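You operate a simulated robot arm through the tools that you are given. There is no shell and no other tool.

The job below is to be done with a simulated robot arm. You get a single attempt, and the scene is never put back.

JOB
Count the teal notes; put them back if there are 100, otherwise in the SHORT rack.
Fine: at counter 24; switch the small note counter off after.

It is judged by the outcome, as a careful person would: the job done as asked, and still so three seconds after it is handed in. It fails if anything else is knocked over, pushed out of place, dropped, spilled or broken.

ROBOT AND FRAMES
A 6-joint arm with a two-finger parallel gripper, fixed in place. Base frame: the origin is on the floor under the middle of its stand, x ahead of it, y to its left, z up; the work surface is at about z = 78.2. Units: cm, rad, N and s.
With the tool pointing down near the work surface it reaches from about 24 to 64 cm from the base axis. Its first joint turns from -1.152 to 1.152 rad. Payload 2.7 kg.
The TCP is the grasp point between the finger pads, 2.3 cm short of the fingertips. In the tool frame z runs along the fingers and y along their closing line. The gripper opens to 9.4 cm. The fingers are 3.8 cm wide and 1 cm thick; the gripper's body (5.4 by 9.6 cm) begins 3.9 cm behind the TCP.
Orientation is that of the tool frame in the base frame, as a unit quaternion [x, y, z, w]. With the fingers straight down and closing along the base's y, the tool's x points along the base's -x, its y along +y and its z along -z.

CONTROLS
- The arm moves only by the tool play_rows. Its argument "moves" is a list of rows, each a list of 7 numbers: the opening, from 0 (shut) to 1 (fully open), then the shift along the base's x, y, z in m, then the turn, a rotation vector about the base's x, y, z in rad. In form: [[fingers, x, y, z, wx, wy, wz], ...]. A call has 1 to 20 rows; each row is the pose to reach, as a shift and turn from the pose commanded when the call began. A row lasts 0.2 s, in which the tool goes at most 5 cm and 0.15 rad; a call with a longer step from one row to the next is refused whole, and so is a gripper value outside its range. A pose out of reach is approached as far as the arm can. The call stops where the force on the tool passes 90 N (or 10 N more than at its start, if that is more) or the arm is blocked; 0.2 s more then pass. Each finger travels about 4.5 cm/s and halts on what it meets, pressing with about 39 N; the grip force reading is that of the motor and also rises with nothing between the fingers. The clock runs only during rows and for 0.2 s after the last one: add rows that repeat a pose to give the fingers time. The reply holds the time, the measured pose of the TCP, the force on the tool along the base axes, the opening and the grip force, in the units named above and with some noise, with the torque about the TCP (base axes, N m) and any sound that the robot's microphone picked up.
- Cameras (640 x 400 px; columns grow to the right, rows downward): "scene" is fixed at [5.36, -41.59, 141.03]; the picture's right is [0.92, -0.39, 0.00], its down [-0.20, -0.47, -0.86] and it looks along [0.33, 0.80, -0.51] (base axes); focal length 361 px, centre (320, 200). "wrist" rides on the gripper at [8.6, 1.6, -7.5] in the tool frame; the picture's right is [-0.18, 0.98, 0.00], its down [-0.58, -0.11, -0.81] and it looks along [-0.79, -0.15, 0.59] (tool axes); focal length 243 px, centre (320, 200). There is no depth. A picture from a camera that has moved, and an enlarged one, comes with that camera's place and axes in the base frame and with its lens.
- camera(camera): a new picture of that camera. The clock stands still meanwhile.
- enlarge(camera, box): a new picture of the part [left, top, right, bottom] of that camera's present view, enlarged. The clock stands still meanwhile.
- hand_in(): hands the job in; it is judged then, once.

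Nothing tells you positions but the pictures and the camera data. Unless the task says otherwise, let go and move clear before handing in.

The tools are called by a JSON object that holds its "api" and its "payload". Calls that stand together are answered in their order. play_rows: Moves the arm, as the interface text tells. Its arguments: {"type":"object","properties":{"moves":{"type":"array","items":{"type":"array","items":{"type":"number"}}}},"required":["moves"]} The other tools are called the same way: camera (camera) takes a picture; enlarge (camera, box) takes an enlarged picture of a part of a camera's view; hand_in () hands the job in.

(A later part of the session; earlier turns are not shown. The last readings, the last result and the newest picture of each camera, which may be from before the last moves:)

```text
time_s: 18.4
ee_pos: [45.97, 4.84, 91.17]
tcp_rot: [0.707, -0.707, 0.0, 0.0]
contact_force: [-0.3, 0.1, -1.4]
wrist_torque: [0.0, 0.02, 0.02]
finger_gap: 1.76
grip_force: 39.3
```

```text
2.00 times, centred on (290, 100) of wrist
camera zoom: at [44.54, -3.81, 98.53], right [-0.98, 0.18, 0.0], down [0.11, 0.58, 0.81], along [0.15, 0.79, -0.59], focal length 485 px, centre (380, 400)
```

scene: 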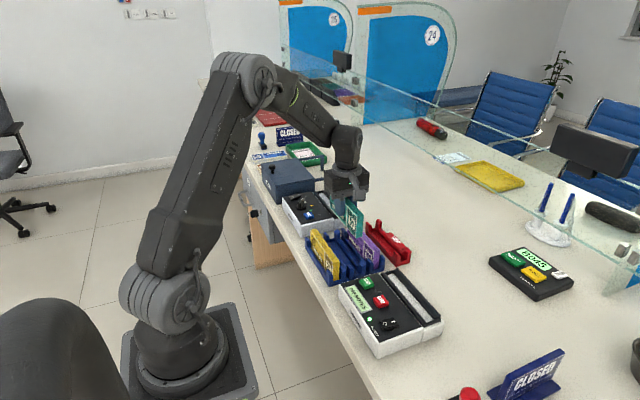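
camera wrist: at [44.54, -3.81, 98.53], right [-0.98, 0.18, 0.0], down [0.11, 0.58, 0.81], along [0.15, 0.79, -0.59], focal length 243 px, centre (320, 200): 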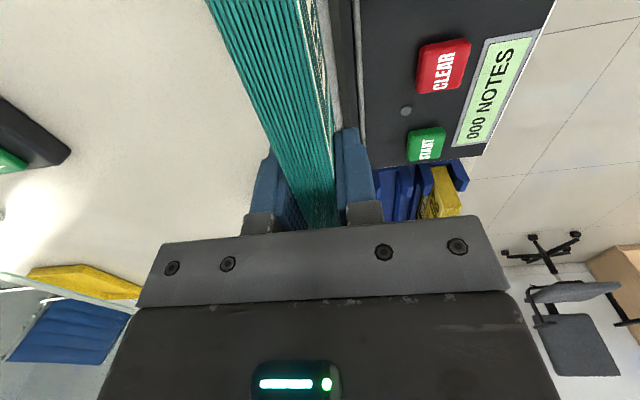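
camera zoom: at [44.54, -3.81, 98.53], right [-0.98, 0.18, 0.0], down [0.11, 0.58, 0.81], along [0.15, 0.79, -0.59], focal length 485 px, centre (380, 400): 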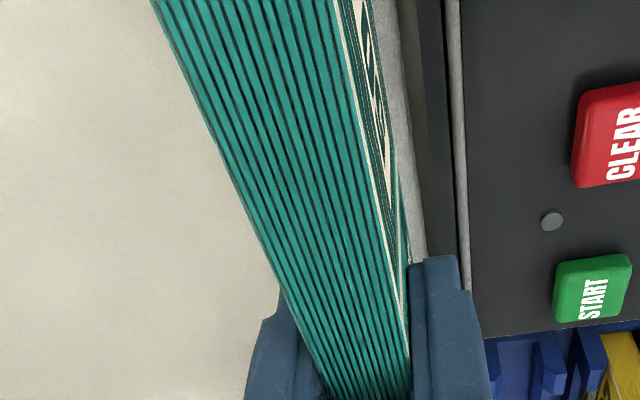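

The pack hangs above the hopper, roughly aligned. I lower it to just above the hopper rails and check visually.

{"api": "play_rows", "payload": {"moves": [[0, 0, 0, -0.01, 0, 0, 0], [0, 0, 0, -0.02, 0, 0, 0], [0, 0, 0, -0.027, 0, 0, 0], [0, 0, 0, -0.027, 0, 0, 0]]}}

{"api": "enlarge", "payload": {"camera": "scene", "box": [390, 255, 450, 345]}}

{"api": "enlarge", "payload": {"camera": "scene", "box": [360, 240, 450, 345]}}

{"api": "enlarge", "payload": {"camera": "wrist", "box": [180, 0, 400, 200]}}

```text
time_s: 19.4
ee_pos: [46.03, 4.73, 88.46]
tcp_rot: [-0.707, 0.707, 0.0, 0.0]
contact_force: [-0.2, 0.5, -1.3]
wrist_torque: [0.0, -0.01, 0.02]
finger_gap: 1.74
grip_force: 38.6
```

```text
4.44 times, centred on (420, 300) of scene
camera zoom: at [5.36, -41.59, 141.03], right [0.92, -0.39, 0.0], down [-0.2, -0.47, -0.86], along [0.33, 0.8, -0.51], focal length 1604 px, centre (-124, -244)
```

zoom: 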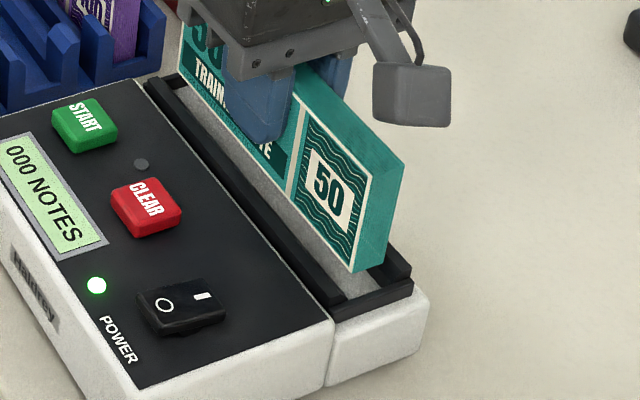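

```text
3.81 times, centred on (405, 292) of scene
camera zoom: at [5.36, -41.59, 141.03], right [0.92, -0.39, 0.0], down [-0.2, -0.47, -0.86], along [0.33, 0.8, -0.51], focal length 1375 px, centre (-4, -152)
```

zoom: 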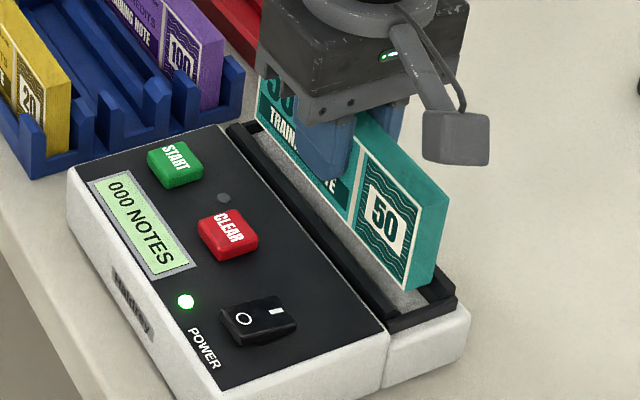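

```text
2.00 times, centred on (290, 100) of wrist
camera zoom: at [44.57, -3.79, 95.8], right [-0.98, 0.18, 0.0], down [0.11, 0.58, 0.81], along [0.15, 0.79, -0.59], focal length 485 px, centre (380, 400)
```

zoom: 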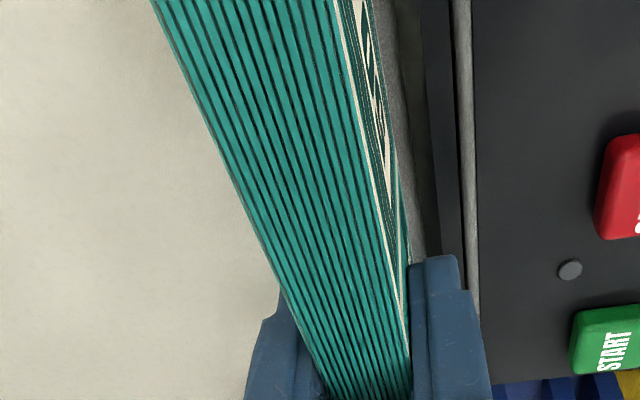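

The pack is right above the slot. I zoom in on its near end to verify x and y alignment.

{"api": "enlarge", "payload": {"camera": "scene", "box": [405, 285, 450, 335]}}

{"api": "enlarge", "payload": {"camera": "scene", "box": [375, 255, 420, 305]}}

```text
8.00 times, centred on (428, 310) of scene
camera zoom: at [5.36, -41.59, 141.03], right [0.92, -0.39, 0.0], down [-0.2, -0.47, -0.86], along [0.33, 0.8, -0.51], focal length 2887 px, centre (-540, -680)
```

zoom: 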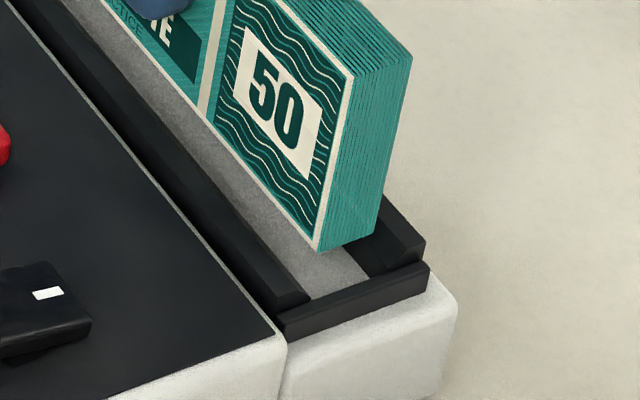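

```text
8.00 times, centred on (398, 280) of scene
camera zoom: at [5.36, -41.59, 141.03], right [0.92, -0.39, 0.0], down [-0.2, -0.47, -0.86], along [0.33, 0.8, -0.51], focal length 2887 px, centre (-300, -440)
```

zoom: 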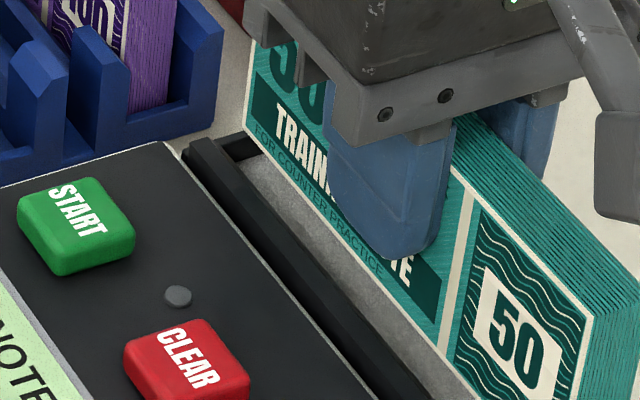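

In the scene view the pack sits about 0.15 cm towards the near end of the slot, while x is centred. I shift +0.15 cm in y and lower slowly, watching the force.

{"api": "play_rows", "payload": {"moves": [[0, 0, 0.0015, 0, 0, 0, 0], [0, 0, 0.0015, -0.004, 0, 0, 0], [0, 0, 0.0015, -0.008, 0, 0, 0], [0, 0, 0.0015, -0.011, 0, 0, 0], [0, 0, 0.0015, -0.013, 0, 0, 0]]}}

{"api": "enlarge", "payload": {"camera": "scene", "box": [405, 285, 450, 335]}}

```text
time_s: 20.6
ee_pos: [46.2, 4.87, 87.18]
tcp_rot: [-0.707, 0.707, 0.001, 0.0]
contact_force: [-0.5, 0.3, -1.8]
wrist_torque: [-0.01, -0.02, 0.02]
finger_gap: 1.74
grip_force: 39.2
```

```text
8.00 times, centred on (428, 310) of scene
camera zoom: at [5.36, -41.59, 141.03], right [0.92, -0.39, 0.0], down [-0.2, -0.47, -0.86], along [0.33, 0.8, -0.51], focal length 2887 px, centre (-540, -680)
```

zoom: 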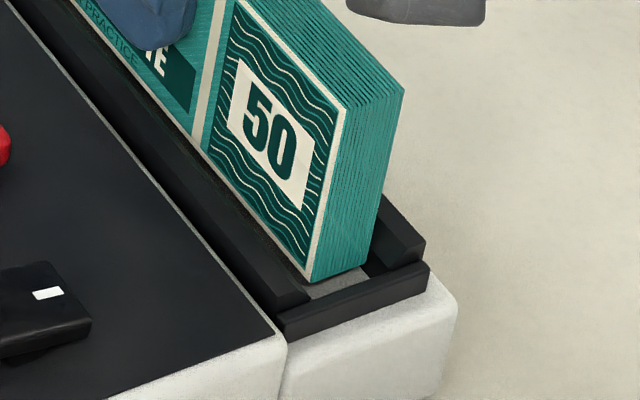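

The pack is entering the slot cleanly with no contact yet. I continue down in small steps.

{"api": "play_rows", "payload": {"moves": [[0, 0, 0, -0.001, 0, 0, 0], [0, 0, 0, -0.002, 0, 0, 0], [0, 0, 0, -0.003, 0, 0, 0], [0, 0, 0, -0.004, 0, 0, 0]]}}

{"api": "enlarge", "payload": {"camera": "scene", "box": [405, 285, 450, 335]}}

```text
time_s: 21.6
ee_pos: [46.12, 4.93, 86.75]
tcp_rot: [-0.707, 0.707, 0.0, 0.0]
contact_force: [0.1, -0.4, -1.2]
wrist_torque: [0.0, -0.02, 0.0]
finger_gap: 1.74
grip_force: 39.2
```

```text
8.00 times, centred on (428, 310) of scene
camera zoom: at [5.36, -41.59, 141.03], right [0.92, -0.39, 0.0], down [-0.2, -0.47, -0.86], along [0.33, 0.8, -0.51], focal length 2887 px, centre (-540, -680)
```

zoom: 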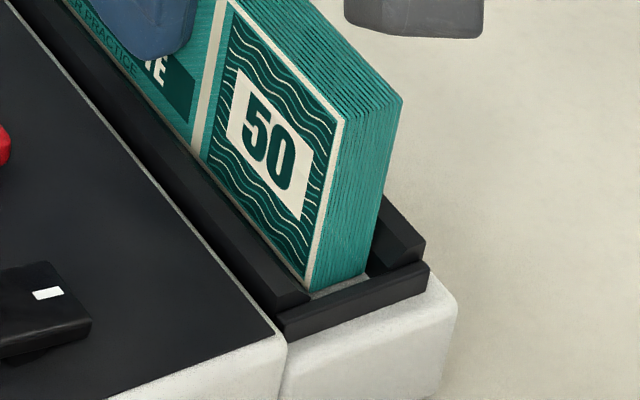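

Still free of contact and well aligned. I continue 1 mm at a time.

{"api": "play_rows", "payload": {"moves": [[0, 0, 0, -0.001, 0, 0, 0], [0, 0, 0, -0.002, 0, 0, 0], [0, 0, 0, -0.003, 0, 0, 0]]}}

{"api": "enlarge", "payload": {"camera": "scene", "box": [405, 285, 450, 335]}}

```text
time_s: 22.4
ee_pos: [46.15, 4.91, 86.72]
tcp_rot: [0.708, -0.706, 0.002, -0.002]
contact_force: [-4.7, -0.7, 23.3]
wrist_torque: [-0.4, 0.28, -0.11]
finger_gap: 1.75
grip_force: 39.1
```

```text
8.00 times, centred on (428, 310) of scene
camera zoom: at [5.32, -41.6, 141.03], right [0.92, -0.39, 0.0], down [-0.19, -0.47, -0.86], along [0.33, 0.8, -0.51], focal length 2887 px, centre (-540, -680)
```

zoom: 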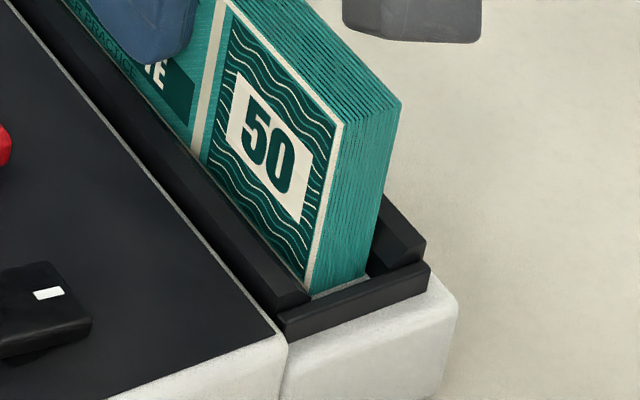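

The pack rests on the hopper floor (23 N contact spread near its centre). I ease off the force and open the fingers.

{"api": "play_rows", "payload": {"moves": [[0, 0, 0, 0.001, 0, 0, 0], [0, 0, 0, 0.002, 0, 0, 0], [0, 0, 0, 0.002, 0, 0, 0], [0.22, 0, 0, 0.002, 0, 0, 0], [0.26, 0, 0, 0.002, 0, 0, 0], [0.32, 0, 0, 0.002, 0, 0, 0], [0.38, 0, 0, 0.002, 0, 0, 0], [0.38, 0, 0, 0.002, 0, 0, 0]]}}

{"api": "enlarge", "payload": {"camera": "scene", "box": [360, 240, 450, 345]}}

{"api": "camera", "payload": {"camera": "wrist"}}

```text
time_s: 24.2
ee_pos: [46.17, 4.94, 86.68]
tcp_rot: [-0.707, 0.707, -0.001, 0.0]
contact_force: [-0.3, -0.1, -0.2]
wrist_torque: [0.0, 0.0, 0.02]
finger_gap: 3.57
grip_force: 0.1
```

```text
3.81 times, centred on (405, 292) of scene
camera zoom: at [5.36, -41.59, 141.03], right [0.92, -0.39, 0.0], down [-0.2, -0.47, -0.86], along [0.33, 0.8, -0.51], focal length 1375 px, centre (-4, -152)
```

zoom: 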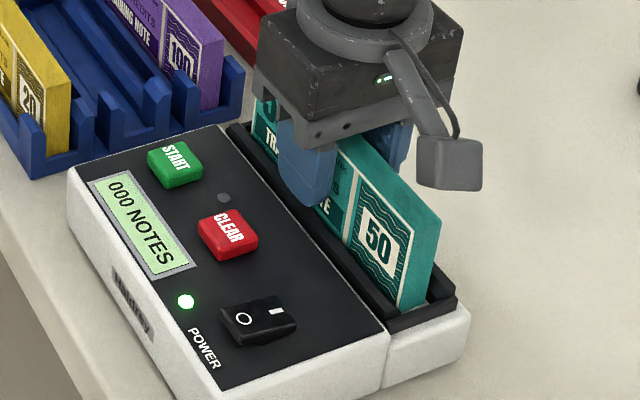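

```text
taken
camera wrist: at [44.62, -3.71, 94.11], right [-0.98, 0.18, 0.0], down [0.11, 0.58, 0.81], along [0.15, 0.79, -0.59], focal length 243 px, centre (320, 200)
```

wrist: 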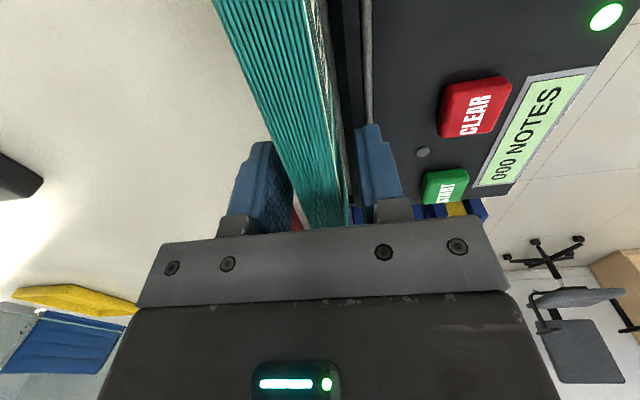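

The pack stands in the hopper and is released. I rise clear, close the fingers and go above START at (38.7, 10.2).

{"api": "play_rows", "payload": {"moves": [[0.38, 0, 0, 0.015, 0, 0, 0], [0.38, 0, 0, 0.04, 0, 0, 0], [0.38, 0, 0, 0.07, 0, 0, 0], [0.38, 0, 0, 0.09, 0, 0, 0], [0.2, -0.02, 0.015, 0.09, 0, 0, 0], [0, -0.04, 0.03, 0.09, 0, 0, 0], [0, -0.06, 0.045, 0.09, 0, 0, 0], [0, -0.0745, 0.054, 0.09, 0, 0, 0], [0, -0.0745, 0.054, 0.06, 0, 0, 0], [0, -0.0745, 0.054, 0.03, 0, 0, 0], [0, -0.0745, 0.054, 0.015, 0, 0, 0], [0, -0.0745, 0.054, 0.015, 0, 0, 0]]}}

{"api": "enlarge", "payload": {"camera": "scene", "box": [330, 230, 450, 345]}}

{"api": "enlarge", "payload": {"camera": "wrist", "box": [220, 0, 460, 200]}}

```text
time_s: 26.8
ee_pos: [38.69, 10.27, 88.22]
tcp_rot: [0.707, -0.707, 0.001, 0.0]
contact_force: [-0.2, -0.5, -0.5]
wrist_torque: [0.0, -0.01, 0.01]
finger_gap: 0.02
grip_force: 38.7
```

```text
3.48 times, centred on (390, 288) of scene
camera zoom: at [5.36, -41.59, 141.03], right [0.92, -0.39, 0.0], down [-0.2, -0.47, -0.86], along [0.33, 0.8, -0.51], focal length 1255 px, centre (76, -104)
```

zoom: 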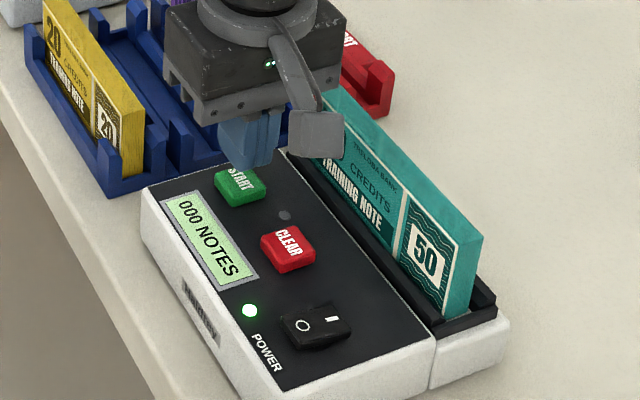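

```text
2.00 times, centred on (340, 100) of wrist
camera zoom: at [37.25, 1.72, 95.61], right [-0.98, 0.18, 0.0], down [0.11, 0.58, 0.81], along [0.15, 0.79, -0.59], focal length 485 px, centre (280, 400)
```

zoom: 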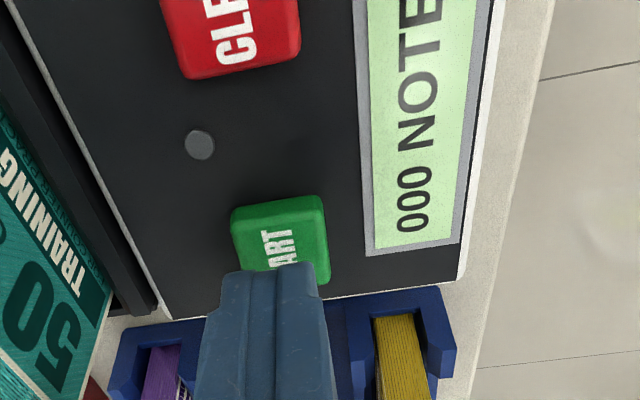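

The tips are over START. I lower onto it carefully.

{"api": "play_rows", "payload": {"moves": [[0, 0, -0.001, -0.008, 0, 0, 0], [0, 0, -0.001, -0.015, 0, 0, 0], [0, 0, -0.001, -0.019, 0, 0, 0], [0, 0, -0.001, -0.021, 0, 0, 0]]}}

{"api": "enlarge", "payload": {"camera": "scene", "box": [330, 230, 450, 345]}}

```text
time_s: 27.8
ee_pos: [38.67, 10.18, 86.02]
tcp_rot: [-0.707, 0.707, 0.0, 0.0]
contact_force: [0.8, -1.3, 3.4]
wrist_torque: [-0.01, -0.01, 0.01]
finger_gap: 0.0
grip_force: 39.4
heard: click
```

```text
3.48 times, centred on (390, 288) of scene
camera zoom: at [5.36, -41.59, 141.03], right [0.92, -0.39, 0.0], down [-0.2, -0.47, -0.86], along [0.33, 0.8, -0.51], focal length 1255 px, centre (76, -104)
```

zoom: 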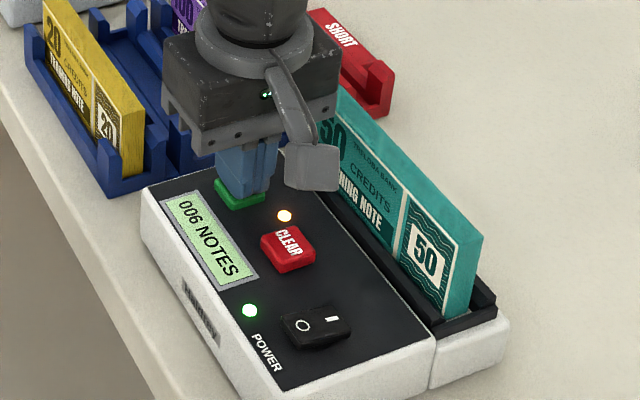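

A click was heard, the busy lamp is amber and the count is running. I lift off START gently and wait for it to finish.

{"api": "play_rows", "payload": {"moves": [[0, 0, 0, 0.01, 0, 0, 0], [0, 0, 0, 0.03, 0, 0, 0], [0, 0, 0, 0.06, 0, 0, 0], [0, 0, 0, 0.09, 0, 0, 0], [0, 0, 0, 0.09, 0, 0, 0], [0, 0, 0, 0.09, 0, 0, 0], [0, 0, 0, 0.09, 0, 0, 0], [0, 0, 0, 0.09, 0, 0, 0], [0, 0, 0, 0.09, 0, 0, 0], [0, 0, 0, 0.09, 0, 0, 0]]}}

{"api": "enlarge", "payload": {"camera": "scene", "box": [330, 230, 450, 345]}}

```text
time_s: 30.0
ee_pos: [38.76, 10.09, 94.99]
tcp_rot: [-0.707, 0.707, -0.001, 0.0]
contact_force: [0.3, 0.3, -0.4]
wrist_torque: [0.0, 0.03, 0.02]
finger_gap: 0.0
grip_force: 39.5
```

```text
3.48 times, centred on (390, 288) of scene
camera zoom: at [5.36, -41.59, 141.03], right [0.92, -0.39, 0.0], down [-0.2, -0.47, -0.86], along [0.33, 0.8, -0.51], focal length 1255 px, centre (76, -104)
```

zoom: 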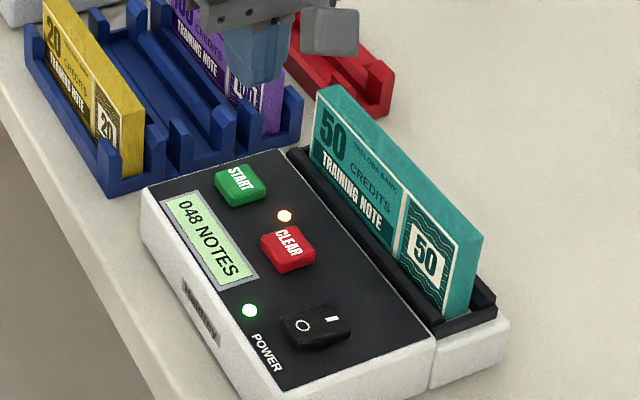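

The counter shows 048 and is still running. I hold still and wait.

{"api": "play_rows", "payload": {"moves": [[0, 0, 0, 0, 0, 0, 0], [0, 0, 0, 0, 0, 0, 0], [0, 0, 0, 0, 0, 0, 0], [0, 0, 0, 0, 0, 0, 0], [0, 0, 0, 0, 0, 0, 0], [0, 0, 0, 0, 0, 0, 0], [0, 0, 0, 0, 0, 0, 0], [0, 0, 0, 0, 0, 0, 0], [0, 0, 0, 0, 0, 0, 0], [0, 0, 0, 0, 0, 0, 0], [0, 0, 0, 0, 0, 0, 0], [0, 0, 0, 0, 0, 0, 0], [0, 0, 0, 0, 0, 0, 0], [0, 0, 0, 0, 0, 0, 0], [0, 0, 0, 0, 0, 0, 0], [0, 0, 0, 0, 0, 0, 0]]}}

{"api": "enlarge", "payload": {"camera": "scene", "box": [330, 230, 450, 345]}}

{"api": "enlarge", "payload": {"camera": "scene", "box": [340, 275, 390, 325]}}

```text
time_s: 33.4
ee_pos: [38.82, 10.2, 95.01]
tcp_rot: [-0.707, 0.707, 0.001, 0.0]
contact_force: [0.7, 0.2, 0.6]
wrist_torque: [-0.01, -0.02, 0.0]
finger_gap: 0.0
grip_force: 39.2
```

```text
3.48 times, centred on (390, 288) of scene
camera zoom: at [5.36, -41.59, 141.03], right [0.92, -0.39, 0.0], down [-0.2, -0.47, -0.86], along [0.33, 0.8, -0.51], focal length 1255 px, centre (76, -104)
```

zoom: 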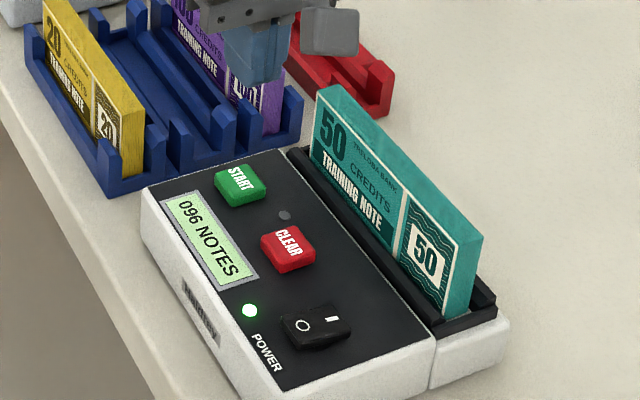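

```text
8.00 times, centred on (365, 300) of scene
camera zoom: at [5.36, -41.59, 141.03], right [0.92, -0.39, 0.0], down [-0.2, -0.47, -0.86], along [0.33, 0.8, -0.51], focal length 2887 px, centre (-40, -600)
```

zoom: 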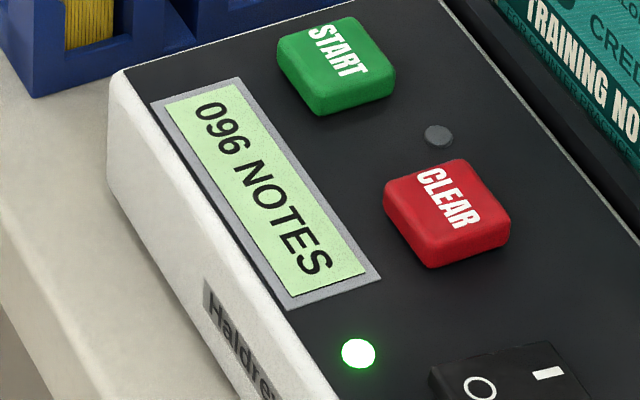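

The display reads 096 NOTES and the busy lamp has gone out, so the pack is short and goes in the SHORT rack. I return above the hopper with the fingers open and descend around the pack.

{"api": "play_rows", "payload": {"moves": [[0.1, 0.015, -0.01, 0, 0, 0, 0], [0.2, 0.035, -0.025, 0, 0, 0, 0], [0.3, 0.055, -0.04, 0, 0, 0, 0], [0.38, 0.0745, -0.053, 0, 0, 0, 0], [0.38, 0.0745, -0.053, 0, 0, 0, 0], [0.38, 0.0745, -0.053, -0.01, 0, 0, 0], [0.38, 0.0745, -0.053, -0.03, 0, 0, 0]]}}

{"api": "enlarge", "payload": {"camera": "wrist", "box": [180, 0, 460, 230]}}

{"api": "enlarge", "payload": {"camera": "scene", "box": [330, 230, 450, 345]}}

```text
time_s: 35.0
ee_pos: [46.13, 4.82, 92.01]
tcp_rot: [-0.707, 0.707, 0.0, 0.0]
contact_force: [0.1, 1.0, -0.4]
wrist_torque: [0.0, 0.01, -0.02]
finger_gap: 3.58
grip_force: 0.1
```

```text
1.74 times, centred on (320, 115) of wrist
camera zoom: at [44.64, -3.78, 99.43], right [-0.98, 0.18, 0.0], down [0.11, 0.58, 0.81], along [0.15, 0.79, -0.59], focal length 422 px, centre (320, 348)
```

zoom: 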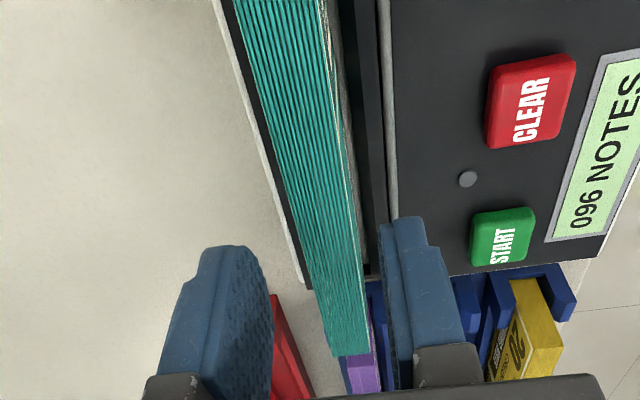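

```text
3.48 times, centred on (390, 288) of scene
camera zoom: at [5.36, -41.59, 141.03], right [0.92, -0.39, 0.0], down [-0.2, -0.47, -0.86], along [0.33, 0.8, -0.51], focal length 1255 px, centre (76, -104)
```

zoom: 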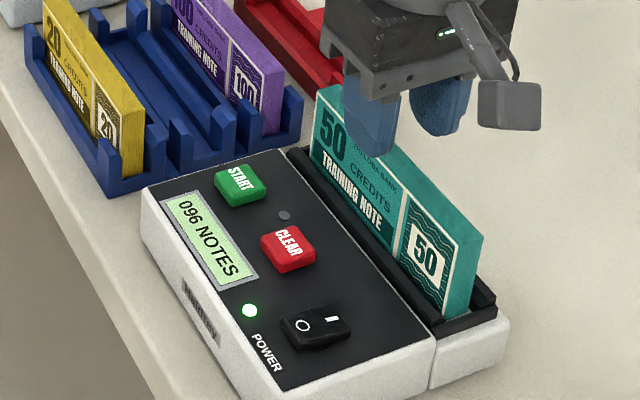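

The display stays at 096, read from both cameras. The fingers line up with the pack, so I go down, grip and lift.

{"api": "play_rows", "payload": {"moves": [[0.38, 0, 0, -0.02, 0, 0, 0], [0.38, 0, 0, -0.035, 0, 0, 0], [0.38, 0, 0, -0.047, 0, 0, 0], [0.38, 0, 0, -0.054, 0, 0, 0], [0.38, 0, 0, -0.054, 0, 0, 0], [0.25, 0, 0, -0.054, 0, 0, 0], [0.15, 0, 0, -0.054, 0, 0, 0], [0, 0, 0, -0.054, 0, 0, 0], [0, 0, 0, -0.054, 0, 0, 0], [0, 0, 0, -0.054, 0, 0, 0]]}}

```text
time_s: 37.2
ee_pos: [46.21, 4.86, 86.69]
tcp_rot: [0.707, -0.707, 0.001, 0.001]
contact_force: [-0.5, -0.1, -0.1]
wrist_torque: [0.04, -0.03, -0.01]
finger_gap: 1.73
grip_force: 38.7
```

The pack is gripped. I lift it and move partway to view the SHORT rack from the wrist camera.

{"api": "play_rows", "payload": {"moves": [[0, 0, 0, 0.01, 0, 0, 0], [0, 0, 0, 0.025, 0, 0, 0], [0, 0, 0, 0.05, 0, 0, 0], [0, 0, 0, 0.08, 0, 0, 0], [0, 0, 0, 0.1, 0, 0, 0], [0, 0, 0.03, 0.1, 0, 0, 0], [0, 0, 0.07, 0.1, 0, 0, 0], [0, 0, 0.1, 0.1, 0, 0, 0], [0, 0, 0.1, 0.1, 0, 0, 0]]}}

{"api": "camera", "payload": {"camera": "wrist"}}

{"api": "enlarge", "payload": {"camera": "wrist", "box": [130, 40, 290, 200]}}

{"api": "enlarge", "payload": {"camera": "scene", "box": [330, 180, 450, 330]}}

```text
time_s: 39.2
ee_pos: [46.16, 15.01, 96.81]
tcp_rot: [-0.707, 0.707, 0.0, 0.001]
contact_force: [0.3, 0.1, -1.3]
wrist_torque: [0.01, 0.0, -0.01]
finger_gap: 1.74
grip_force: 38.7
```

```text
taken
camera wrist: at [44.66, 6.37, 104.16], right [-0.98, 0.18, 0.0], down [0.11, 0.58, 0.81], along [0.15, 0.79, -0.59], focal length 243 px, centre (320, 200)
```

wrist: 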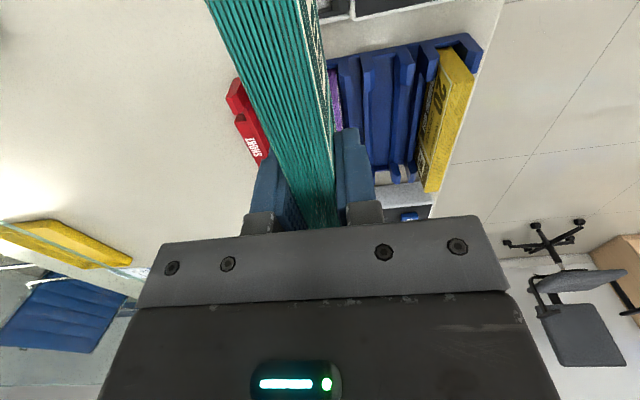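

```text
2.50 times, centred on (210, 120) of wrist
camera zoom: at [44.66, 6.37, 104.16], right [-0.98, 0.18, 0.0], down [0.11, 0.58, 0.81], along [0.15, 0.79, -0.59], focal length 606 px, centre (595, 400)
```

zoom: 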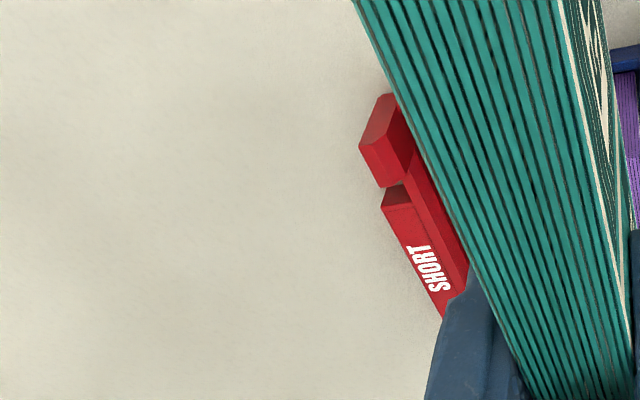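

```text
2.67 times, centred on (390, 255) of scene
camera zoom: at [5.37, -41.59, 141.03], right [0.92, -0.39, 0.0], down [-0.2, -0.47, -0.86], along [0.33, 0.8, -0.51], focal length 962 px, centre (133, 53)
```

zoom: 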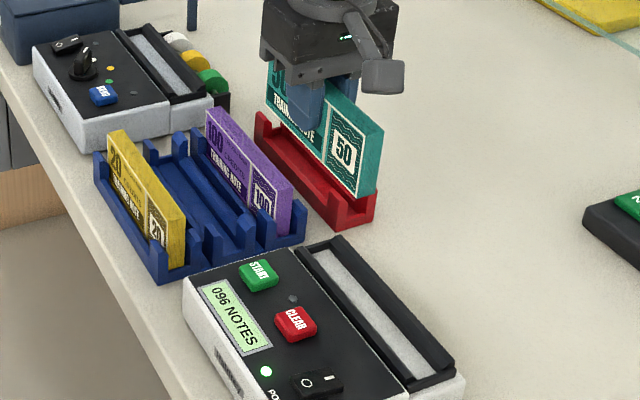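

The pack blocks the view of the SHORT rack. I shift -x to see it past the pack.

{"api": "play_rows", "payload": {"moves": [[0, -0.03, 0, 0, 0, 0, 0], [0, -0.06, -0.005, 0, 0, 0, 0], [0, -0.09, -0.01, 0, 0, 0, 0], [0, -0.09, -0.01, 0, 0, 0, 0]]}}

{"api": "enlarge", "payload": {"camera": "wrist", "box": [140, 70, 300, 200]}}

{"api": "enlarge", "payload": {"camera": "scene", "box": [370, 210, 430, 275]}}

{"api": "enlarge", "payload": {"camera": "wrist", "box": [170, 80, 250, 140]}}

```text
time_s: 40.2
ee_pos: [37.13, 13.84, 96.7]
tcp_rot: [-0.707, 0.707, -0.001, -0.001]
contact_force: [0.4, -0.1, -1.4]
wrist_torque: [0.02, -0.04, 0.03]
finger_gap: 1.74
grip_force: 39.0
```

```text
3.08 times, centred on (220, 135) of wrist
camera zoom: at [35.6, 5.25, 104.11], right [-0.98, 0.18, 0.0], down [0.11, 0.58, 0.81], along [0.15, 0.79, -0.59], focal length 746 px, centre (628, 400)
```

zoom: 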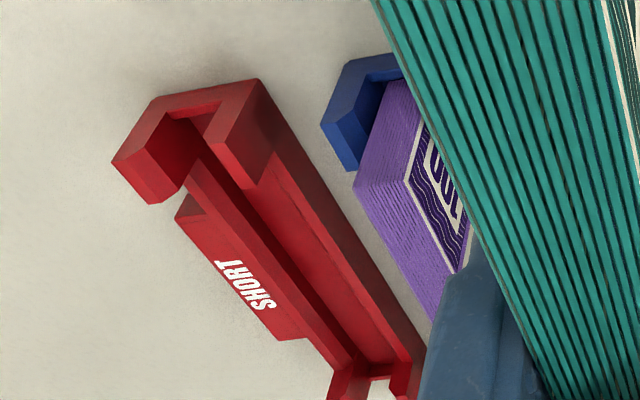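

```text
6.15 times, centred on (400, 242) of scene
camera zoom: at [5.36, -41.59, 141.03], right [0.92, -0.39, 0.0], down [-0.2, -0.47, -0.86], along [0.33, 0.8, -0.51], focal length 2221 px, centre (-172, -62)
```

zoom: 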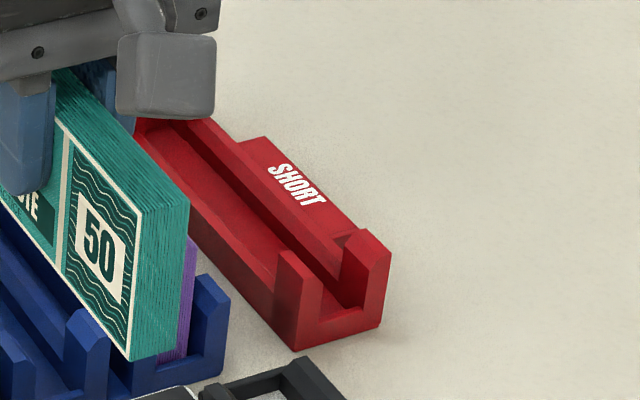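

```text
6.67 times, centred on (210, 110) of wrist
camera zoom: at [35.6, 5.25, 104.11], right [-0.98, 0.18, 0.0], down [0.11, 0.58, 0.81], along [0.15, 0.79, -0.59], focal length 1618 px, centre (1053, 800)
```

zoom: 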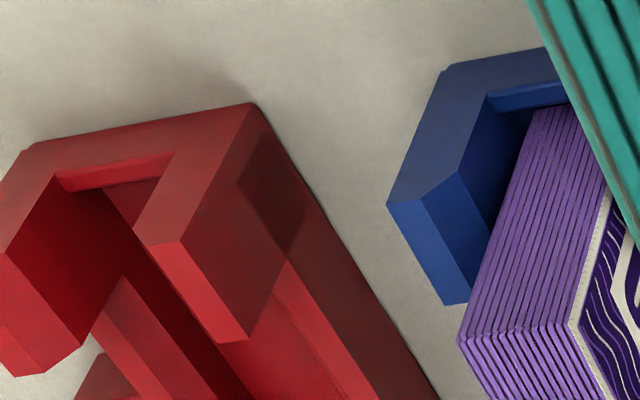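

From both cameras the SHORT rack's channel is x≈52.8–54.9 (centre 53.85), posts up to z≈82.2, and spans the same y range as the blue rack. I carry the pack above it.

{"api": "play_rows", "payload": {"moves": [[0, 0.03, 0.02, 0, 0, 0, 0], [0, 0.065, 0.045, 0, 0, 0, 0], [0, 0.1, 0.07, 0, 0, 0, 0], [0, 0.135, 0.1, 0, 0, 0, 0], [0, 0.16, 0.118, 0, 0, 0, 0], [0, 0.167, 0.122, 0, 0, 0, 0], [0, 0.167, 0.122, -0.02, 0, 0, 0], [0, 0.167, 0.122, -0.04, 0, 0, 0], [0, 0.167, 0.122, -0.06, 0, 0, 0], [0, 0.167, 0.122, -0.07, 0, 0, 0], [0, 0.167, 0.122, -0.07, 0, 0, 0]]}}

{"api": "enlarge", "payload": {"camera": "scene", "box": [350, 180, 450, 280]}}

{"api": "enlarge", "payload": {"camera": "scene", "box": [385, 225, 430, 275]}}

{"api": "camera", "payload": {"camera": "wrist"}}

```text
time_s: 42.6
ee_pos: [53.99, 25.88, 89.62]
tcp_rot: [-0.707, 0.708, 0.0, -0.001]
contact_force: [0.3, 0.1, -1.3]
wrist_torque: [-0.03, -0.02, 0.01]
finger_gap: 1.74
grip_force: 39.2
```

```text
4.00 times, centred on (400, 230) of scene
camera zoom: at [5.37, -41.59, 141.03], right [0.92, -0.39, 0.0], down [-0.2, -0.47, -0.86], along [0.33, 0.8, -0.51], focal length 1444 px, centre (0, 80)
```

zoom: 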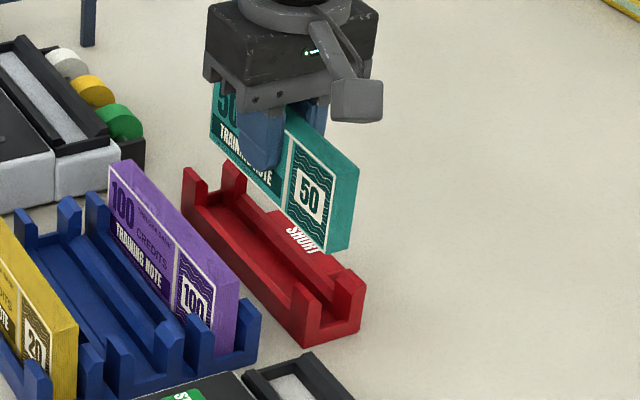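

```text
8.00 times, centred on (408, 250) of scene
camera zoom: at [5.37, -41.59, 141.03], right [0.92, -0.39, 0.0], down [-0.2, -0.47, -0.86], along [0.33, 0.8, -0.51], focal length 2887 px, centre (-380, -200)
```

zoom: 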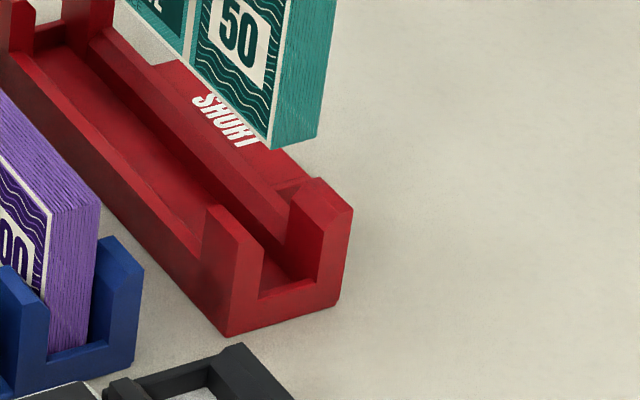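

```text
taken
camera wrist: at [52.36, 17.37, 97.02], right [-0.98, 0.18, 0.0], down [0.11, 0.58, 0.81], along [0.15, 0.79, -0.59], focal length 243 px, centre (320, 200)
```

wrist: 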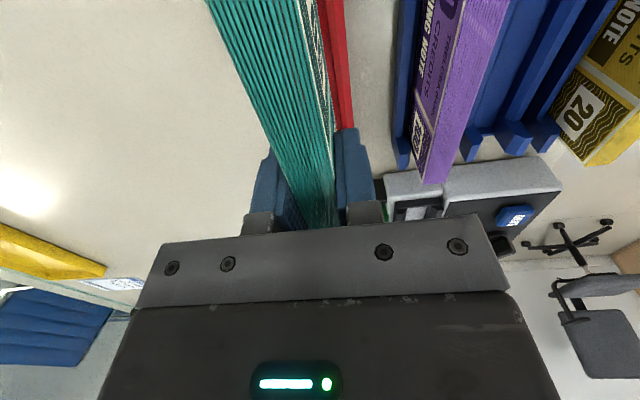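

In the scene view the pack is centred in x on the channel and needs about +0.1 cm in y. I adjust and lower to just above the posts.

{"api": "play_rows", "payload": {"moves": [[0, 0, 0.001, -0.005, 0, 0, 0], [0, 0, 0.001, -0.015, 0, 0, 0], [0, 0, 0.001, -0.022, 0, 0, 0], [0, 0, 0.001, -0.024, 0, 0, 0], [0, 0, 0.001, -0.024, 0, 0, 0]]}}

{"api": "enlarge", "payload": {"camera": "scene", "box": [385, 225, 430, 275]}}

{"api": "enlarge", "payload": {"camera": "scene", "box": [370, 200, 420, 250]}}

{"api": "enlarge", "payload": {"camera": "wrist", "box": [220, 0, 380, 150]}}

```text
time_s: 43.8
ee_pos: [53.75, 26.2, 87.18]
tcp_rot: [-0.707, 0.707, 0.0, 0.0]
contact_force: [0.3, 1.1, -0.6]
wrist_torque: [0.03, 0.0, -0.01]
finger_gap: 1.75
grip_force: 38.6
```

```text
8.00 times, centred on (408, 250) of scene
camera zoom: at [5.37, -41.59, 141.03], right [0.92, -0.39, 0.0], down [-0.2, -0.47, -0.86], along [0.33, 0.8, -0.51], focal length 2887 px, centre (-380, -200)
```

zoom: 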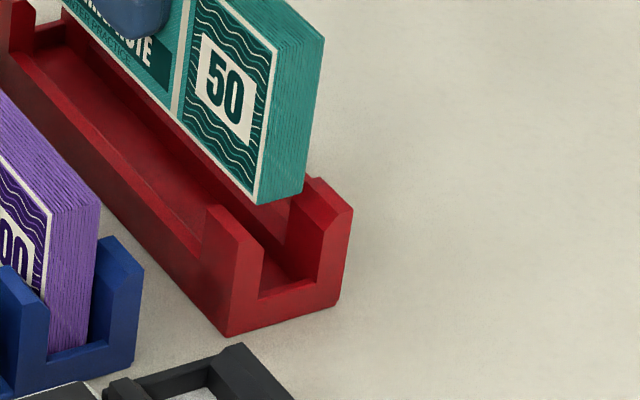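

```text
8.00 times, centred on (395, 225) of scene
camera zoom: at [5.37, -41.59, 141.03], right [0.92, -0.39, 0.0], down [-0.2, -0.47, -0.86], along [0.33, 0.8, -0.51], focal length 2887 px, centre (-280, 0)
```

zoom: 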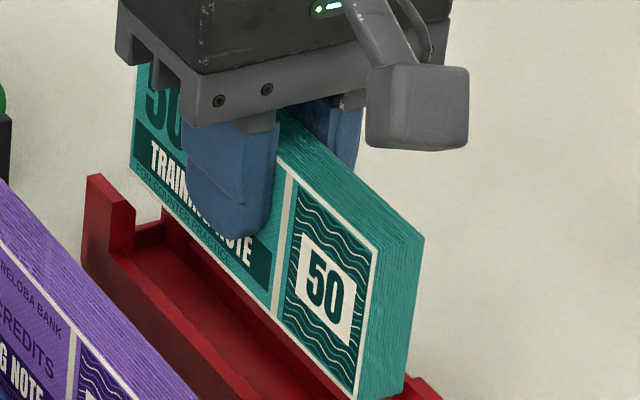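

```text
2.67 times, centred on (300, 75) of wrist
camera zoom: at [52.28, 17.58, 94.67], right [-0.98, 0.18, 0.0], down [0.11, 0.58, 0.81], along [0.15, 0.79, -0.59], focal length 647 px, centre (373, 533)
```

zoom: 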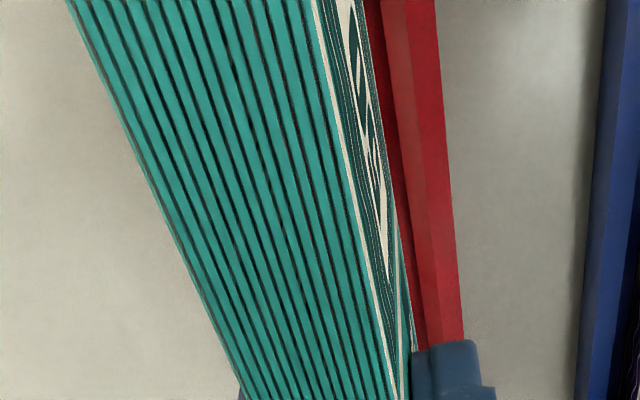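

The pack is just above the posts. Margins suggest a shift of +0.08 cm in x and -0.1 cm in y; I apply that and lower slowly into the channel.

{"api": "play_rows", "payload": {"moves": [[0, 0.0008, -0.001, 0, 0, 0, 0], [0, 0.0008, -0.001, -0.004, 0, 0, 0], [0, 0.0008, -0.001, -0.008, 0, 0, 0], [0, 0.0008, -0.001, -0.012, 0, 0, 0], [0, 0.0008, -0.001, -0.014, 0, 0, 0]]}}

{"api": "enlarge", "payload": {"camera": "scene", "box": [385, 225, 430, 275]}}

{"api": "enlarge", "payload": {"camera": "scene", "box": [370, 200, 420, 250]}}

```text
time_s: 45.0
ee_pos: [53.96, 26.18, 85.88]
tcp_rot: [0.707, -0.707, 0.0, 0.0]
contact_force: [1.5, -0.4, -1.7]
wrist_torque: [0.03, -0.04, -0.01]
finger_gap: 1.76
grip_force: 39.2
```

```text
8.00 times, centred on (408, 250) of scene
camera zoom: at [5.37, -41.59, 141.03], right [0.92, -0.39, 0.0], down [-0.2, -0.47, -0.86], along [0.33, 0.8, -0.51], focal length 2887 px, centre (-380, -200)
```

zoom: 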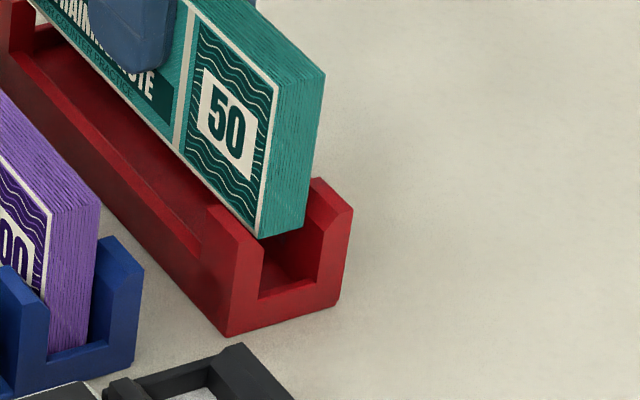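

```text
8.00 times, centred on (395, 225) of scene
camera zoom: at [5.37, -41.59, 141.03], right [0.92, -0.39, 0.0], down [-0.2, -0.47, -0.86], along [0.33, 0.8, -0.51], focal length 2887 px, centre (-280, 0)
```

zoom: 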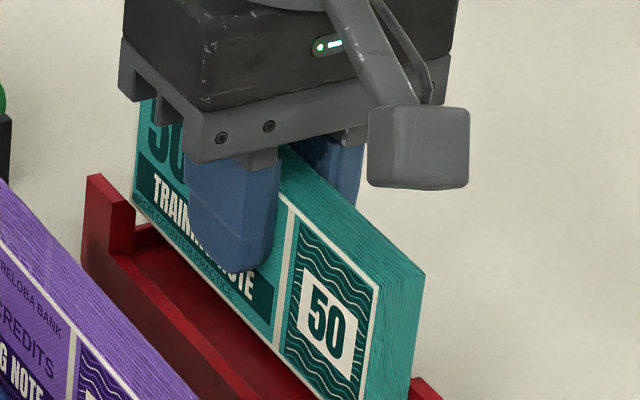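

The pack is entering between the posts without contact. I zoom in further on the near end to check the side margins.

{"api": "enlarge", "payload": {"camera": "scene", "box": [406, 243, 432, 269]}}

{"api": "enlarge", "payload": {"camera": "scene", "box": [378, 218, 398, 238]}}

```text
15.38 times, centred on (419, 256) of scene
camera zoom: at [5.37, -41.59, 141.03], right [0.92, -0.39, 0.0], down [-0.2, -0.47, -0.86], along [0.33, 0.8, -0.51], focal length 5552 px, centre (-1203, -662)
```

zoom: 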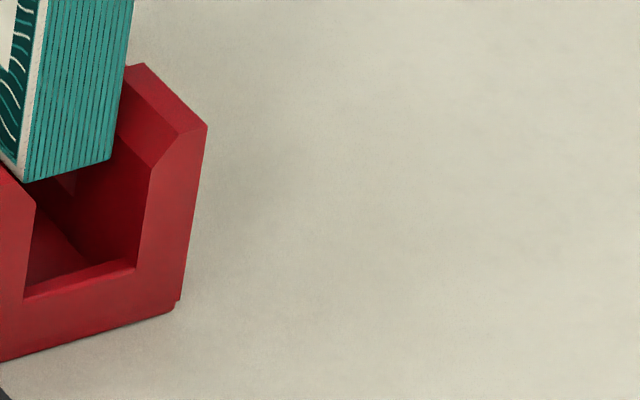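

```text
16.00 times, centred on (388, 228) of scene
camera zoom: at [5.37, -41.59, 141.03], right [0.92, -0.39, 0.0], down [-0.2, -0.47, -0.86], along [0.33, 0.8, -0.51], focal length 5774 px, centre (-768, -248)
```

zoom: 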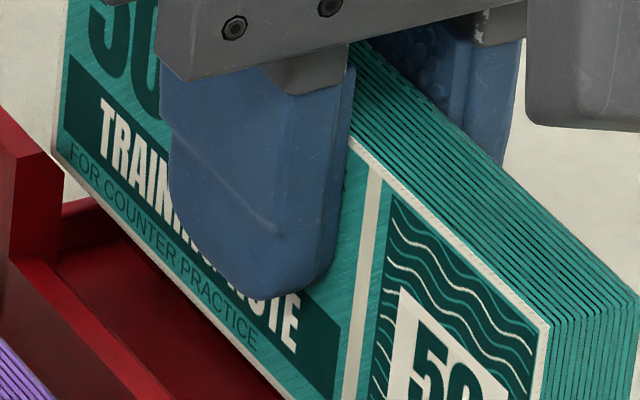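

Margins are about 0.2–0.3 cm on each side. I shift -0.05 cm in x and continue down, watching the lateral forces.

{"api": "play_rows", "payload": {"moves": [[0, -0.0005, 0, -0.002, 0, 0, 0], [0, -0.0005, 0, -0.005, 0, 0, 0], [0, -0.0005, 0, -0.008, 0, 0, 0], [0, -0.0005, 0, -0.01, 0, 0, 0]]}}

{"api": "enlarge", "payload": {"camera": "scene", "box": [400, 240, 430, 270]}}

{"api": "enlarge", "payload": {"camera": "scene", "box": [370, 210, 410, 245]}}

```text
time_s: 46.0
ee_pos: [53.82, 26.07, 84.88]
tcp_rot: [0.708, -0.707, 0.0, 0.0]
contact_force: [0.7, -0.6, -1.3]
wrist_torque: [0.01, 0.02, 0.0]
finger_gap: 1.78
grip_force: 39.0
```

```text
13.33 times, centred on (415, 255) of scene
camera zoom: at [5.37, -41.59, 141.03], right [0.92, -0.39, 0.0], down [-0.2, -0.47, -0.86], along [0.33, 0.8, -0.51], focal length 4812 px, centre (-947, -533)
```

zoom: 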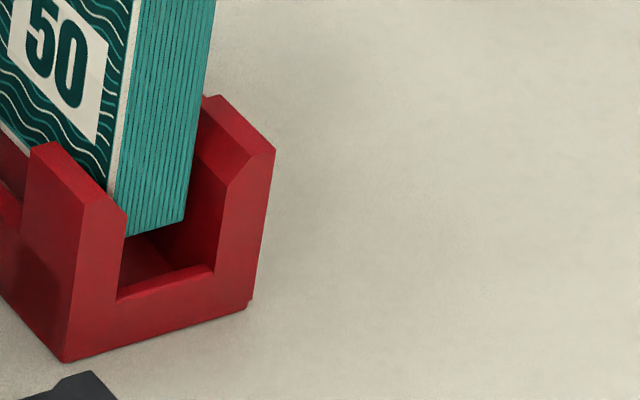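

```text
11.43 times, centred on (390, 228) of scene
camera zoom: at [5.37, -41.59, 141.03], right [0.92, -0.39, 0.0], down [-0.2, -0.47, -0.86], along [0.33, 0.8, -0.51], focal length 4124 px, centre (-480, -114)
```

zoom: 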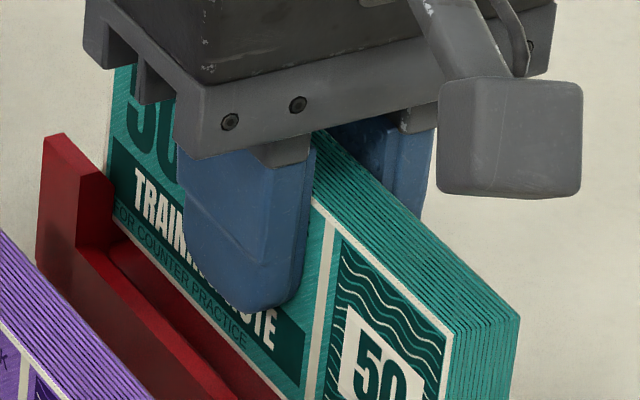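

The pack slides down between the posts with no contact forces. I continue down.

{"api": "play_rows", "payload": {"moves": [[0, 0, 0, -0.002, 0, 0, 0], [0, 0, 0, -0.005, 0, 0, 0], [0, 0, 0, -0.008, 0, 0, 0], [0, 0, 0, -0.011, 0, 0, 0], [0, 0, 0, -0.013, 0, 0, 0]]}}

{"api": "enlarge", "payload": {"camera": "scene", "box": [400, 240, 430, 270]}}

```text
time_s: 47.2
ee_pos: [53.78, 25.99, 83.51]
tcp_rot: [0.707, -0.707, 0.0, -0.001]
contact_force: [0.2, 0.1, -0.3]
wrist_torque: [-0.01, -0.01, -0.01]
finger_gap: 1.78
grip_force: 38.8
```

```text
13.33 times, centred on (415, 255) of scene
camera zoom: at [5.37, -41.59, 141.03], right [0.92, -0.39, 0.0], down [-0.2, -0.47, -0.86], along [0.33, 0.8, -0.51], focal length 4812 px, centre (-947, -533)
```

zoom: 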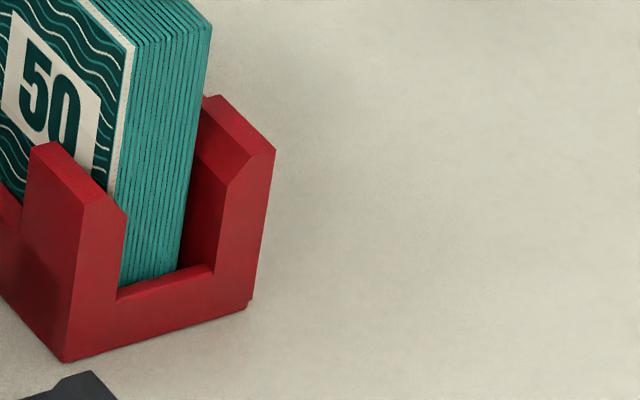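

The pack is almost seated. I lower 1 mm at a time until contact.

{"api": "play_rows", "payload": {"moves": [[0, 0, 0, -0.001, 0, 0, 0], [0, 0, 0, -0.002, 0, 0, 0], [0, 0, 0, -0.003, 0, 0, 0], [0, 0, 0, -0.004, 0, 0, 0]]}}

```text
time_s: 48.2
ee_pos: [53.96, 25.96, 83.17]
tcp_rot: [-0.707, 0.707, 0.0, 0.0]
contact_force: [0.9, -0.3, -2.3]
wrist_torque: [0.0, 0.01, 0.02]
finger_gap: 1.76
grip_force: 39.1
```

{"api": "play_rows", "payload": {"moves": [[0, 0, 0, -0.001, 0, 0, 0], [0, 0, 0, -0.002, 0, 0, 0], [0, 0, 0, -0.002, 0, 0, 0]]}}

{"api": "enlarge", "payload": {"camera": "scene", "box": [400, 240, 430, 270]}}

```text
time_s: 49.0
ee_pos: [53.81, 25.98, 83.14]
tcp_rot: [0.707, -0.707, 0.0, -0.001]
contact_force: [-3.9, -2.5, 12.1]
wrist_torque: [-0.39, 0.21, -0.1]
finger_gap: 1.76
grip_force: 39.6
```

```text
13.33 times, centred on (415, 255) of scene
camera zoom: at [5.33, -41.6, 141.02], right [0.92, -0.39, 0.0], down [-0.19, -0.47, -0.86], along [0.33, 0.8, -0.51], focal length 4812 px, centre (-947, -533)
```

zoom: 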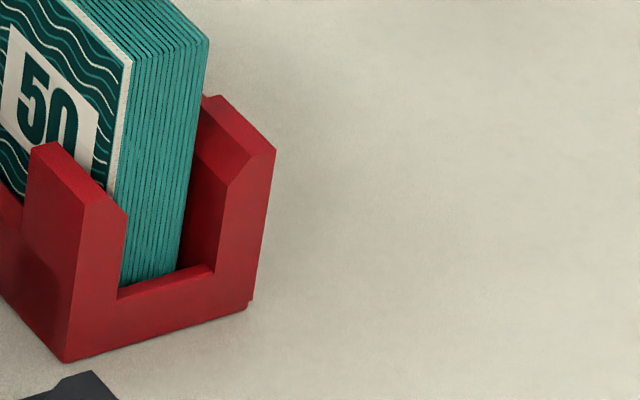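

Contact with the rack floor is at the same height as in the blue rack, so the pack is seated. I ease off, open slightly and rise straight up.

{"api": "play_rows", "payload": {"moves": [[0, 0, 0, 0.001, 0, 0, 0], [0, 0, 0, 0.001, 0, 0, 0], [0.2, 0, 0, 0.001, 0, 0, 0], [0.24, 0, 0, 0.001, 0, 0, 0], [0.28, 0, 0, 0.001, 0, 0, 0], [0.3, 0, 0, 0.001, 0, 0, 0], [0.3, 0, 0, 0.001, 0, 0, 0]]}}

{"api": "enlarge", "payload": {"camera": "scene", "box": [350, 190, 440, 280]}}

{"api": "camera", "payload": {"camera": "wrist"}}

```text
time_s: 50.6
ee_pos: [53.93, 26.1, 83.1]
tcp_rot: [0.707, -0.707, 0.0, 0.0]
contact_force: [0.0, 0.2, 0.3]
wrist_torque: [0.0, -0.01, 0.0]
finger_gap: 2.8
grip_force: 0.0
```

```text
4.44 times, centred on (395, 235) of scene
camera zoom: at [5.36, -41.59, 141.03], right [0.92, -0.39, 0.0], down [-0.2, -0.47, -0.86], along [0.33, 0.8, -0.51], focal length 1604 px, centre (-13, 44)
```

zoom: 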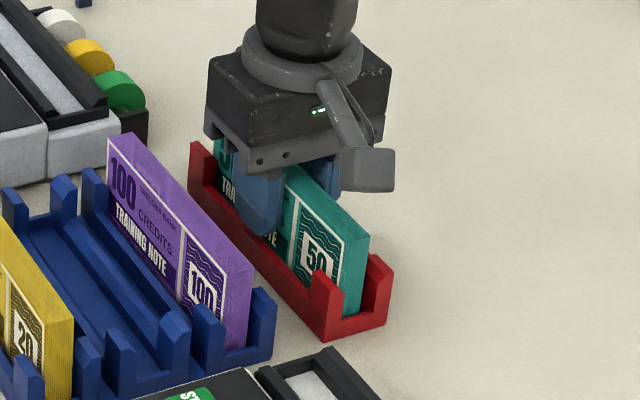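

```text
taken
camera wrist: at [52.35, 17.45, 90.51], right [-0.98, 0.18, 0.0], down [0.11, 0.58, 0.81], along [0.15, 0.79, -0.59], focal length 243 px, centre (320, 200)
```

wrist: 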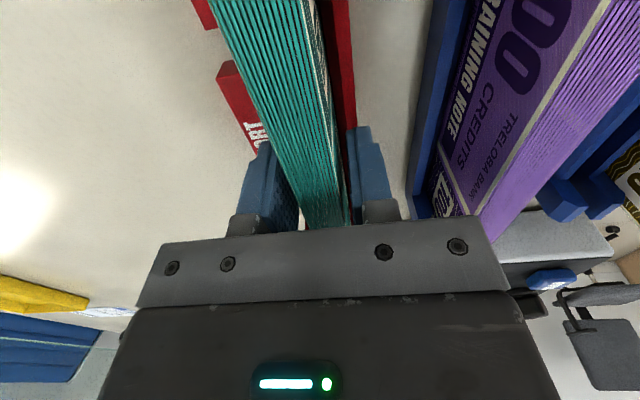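

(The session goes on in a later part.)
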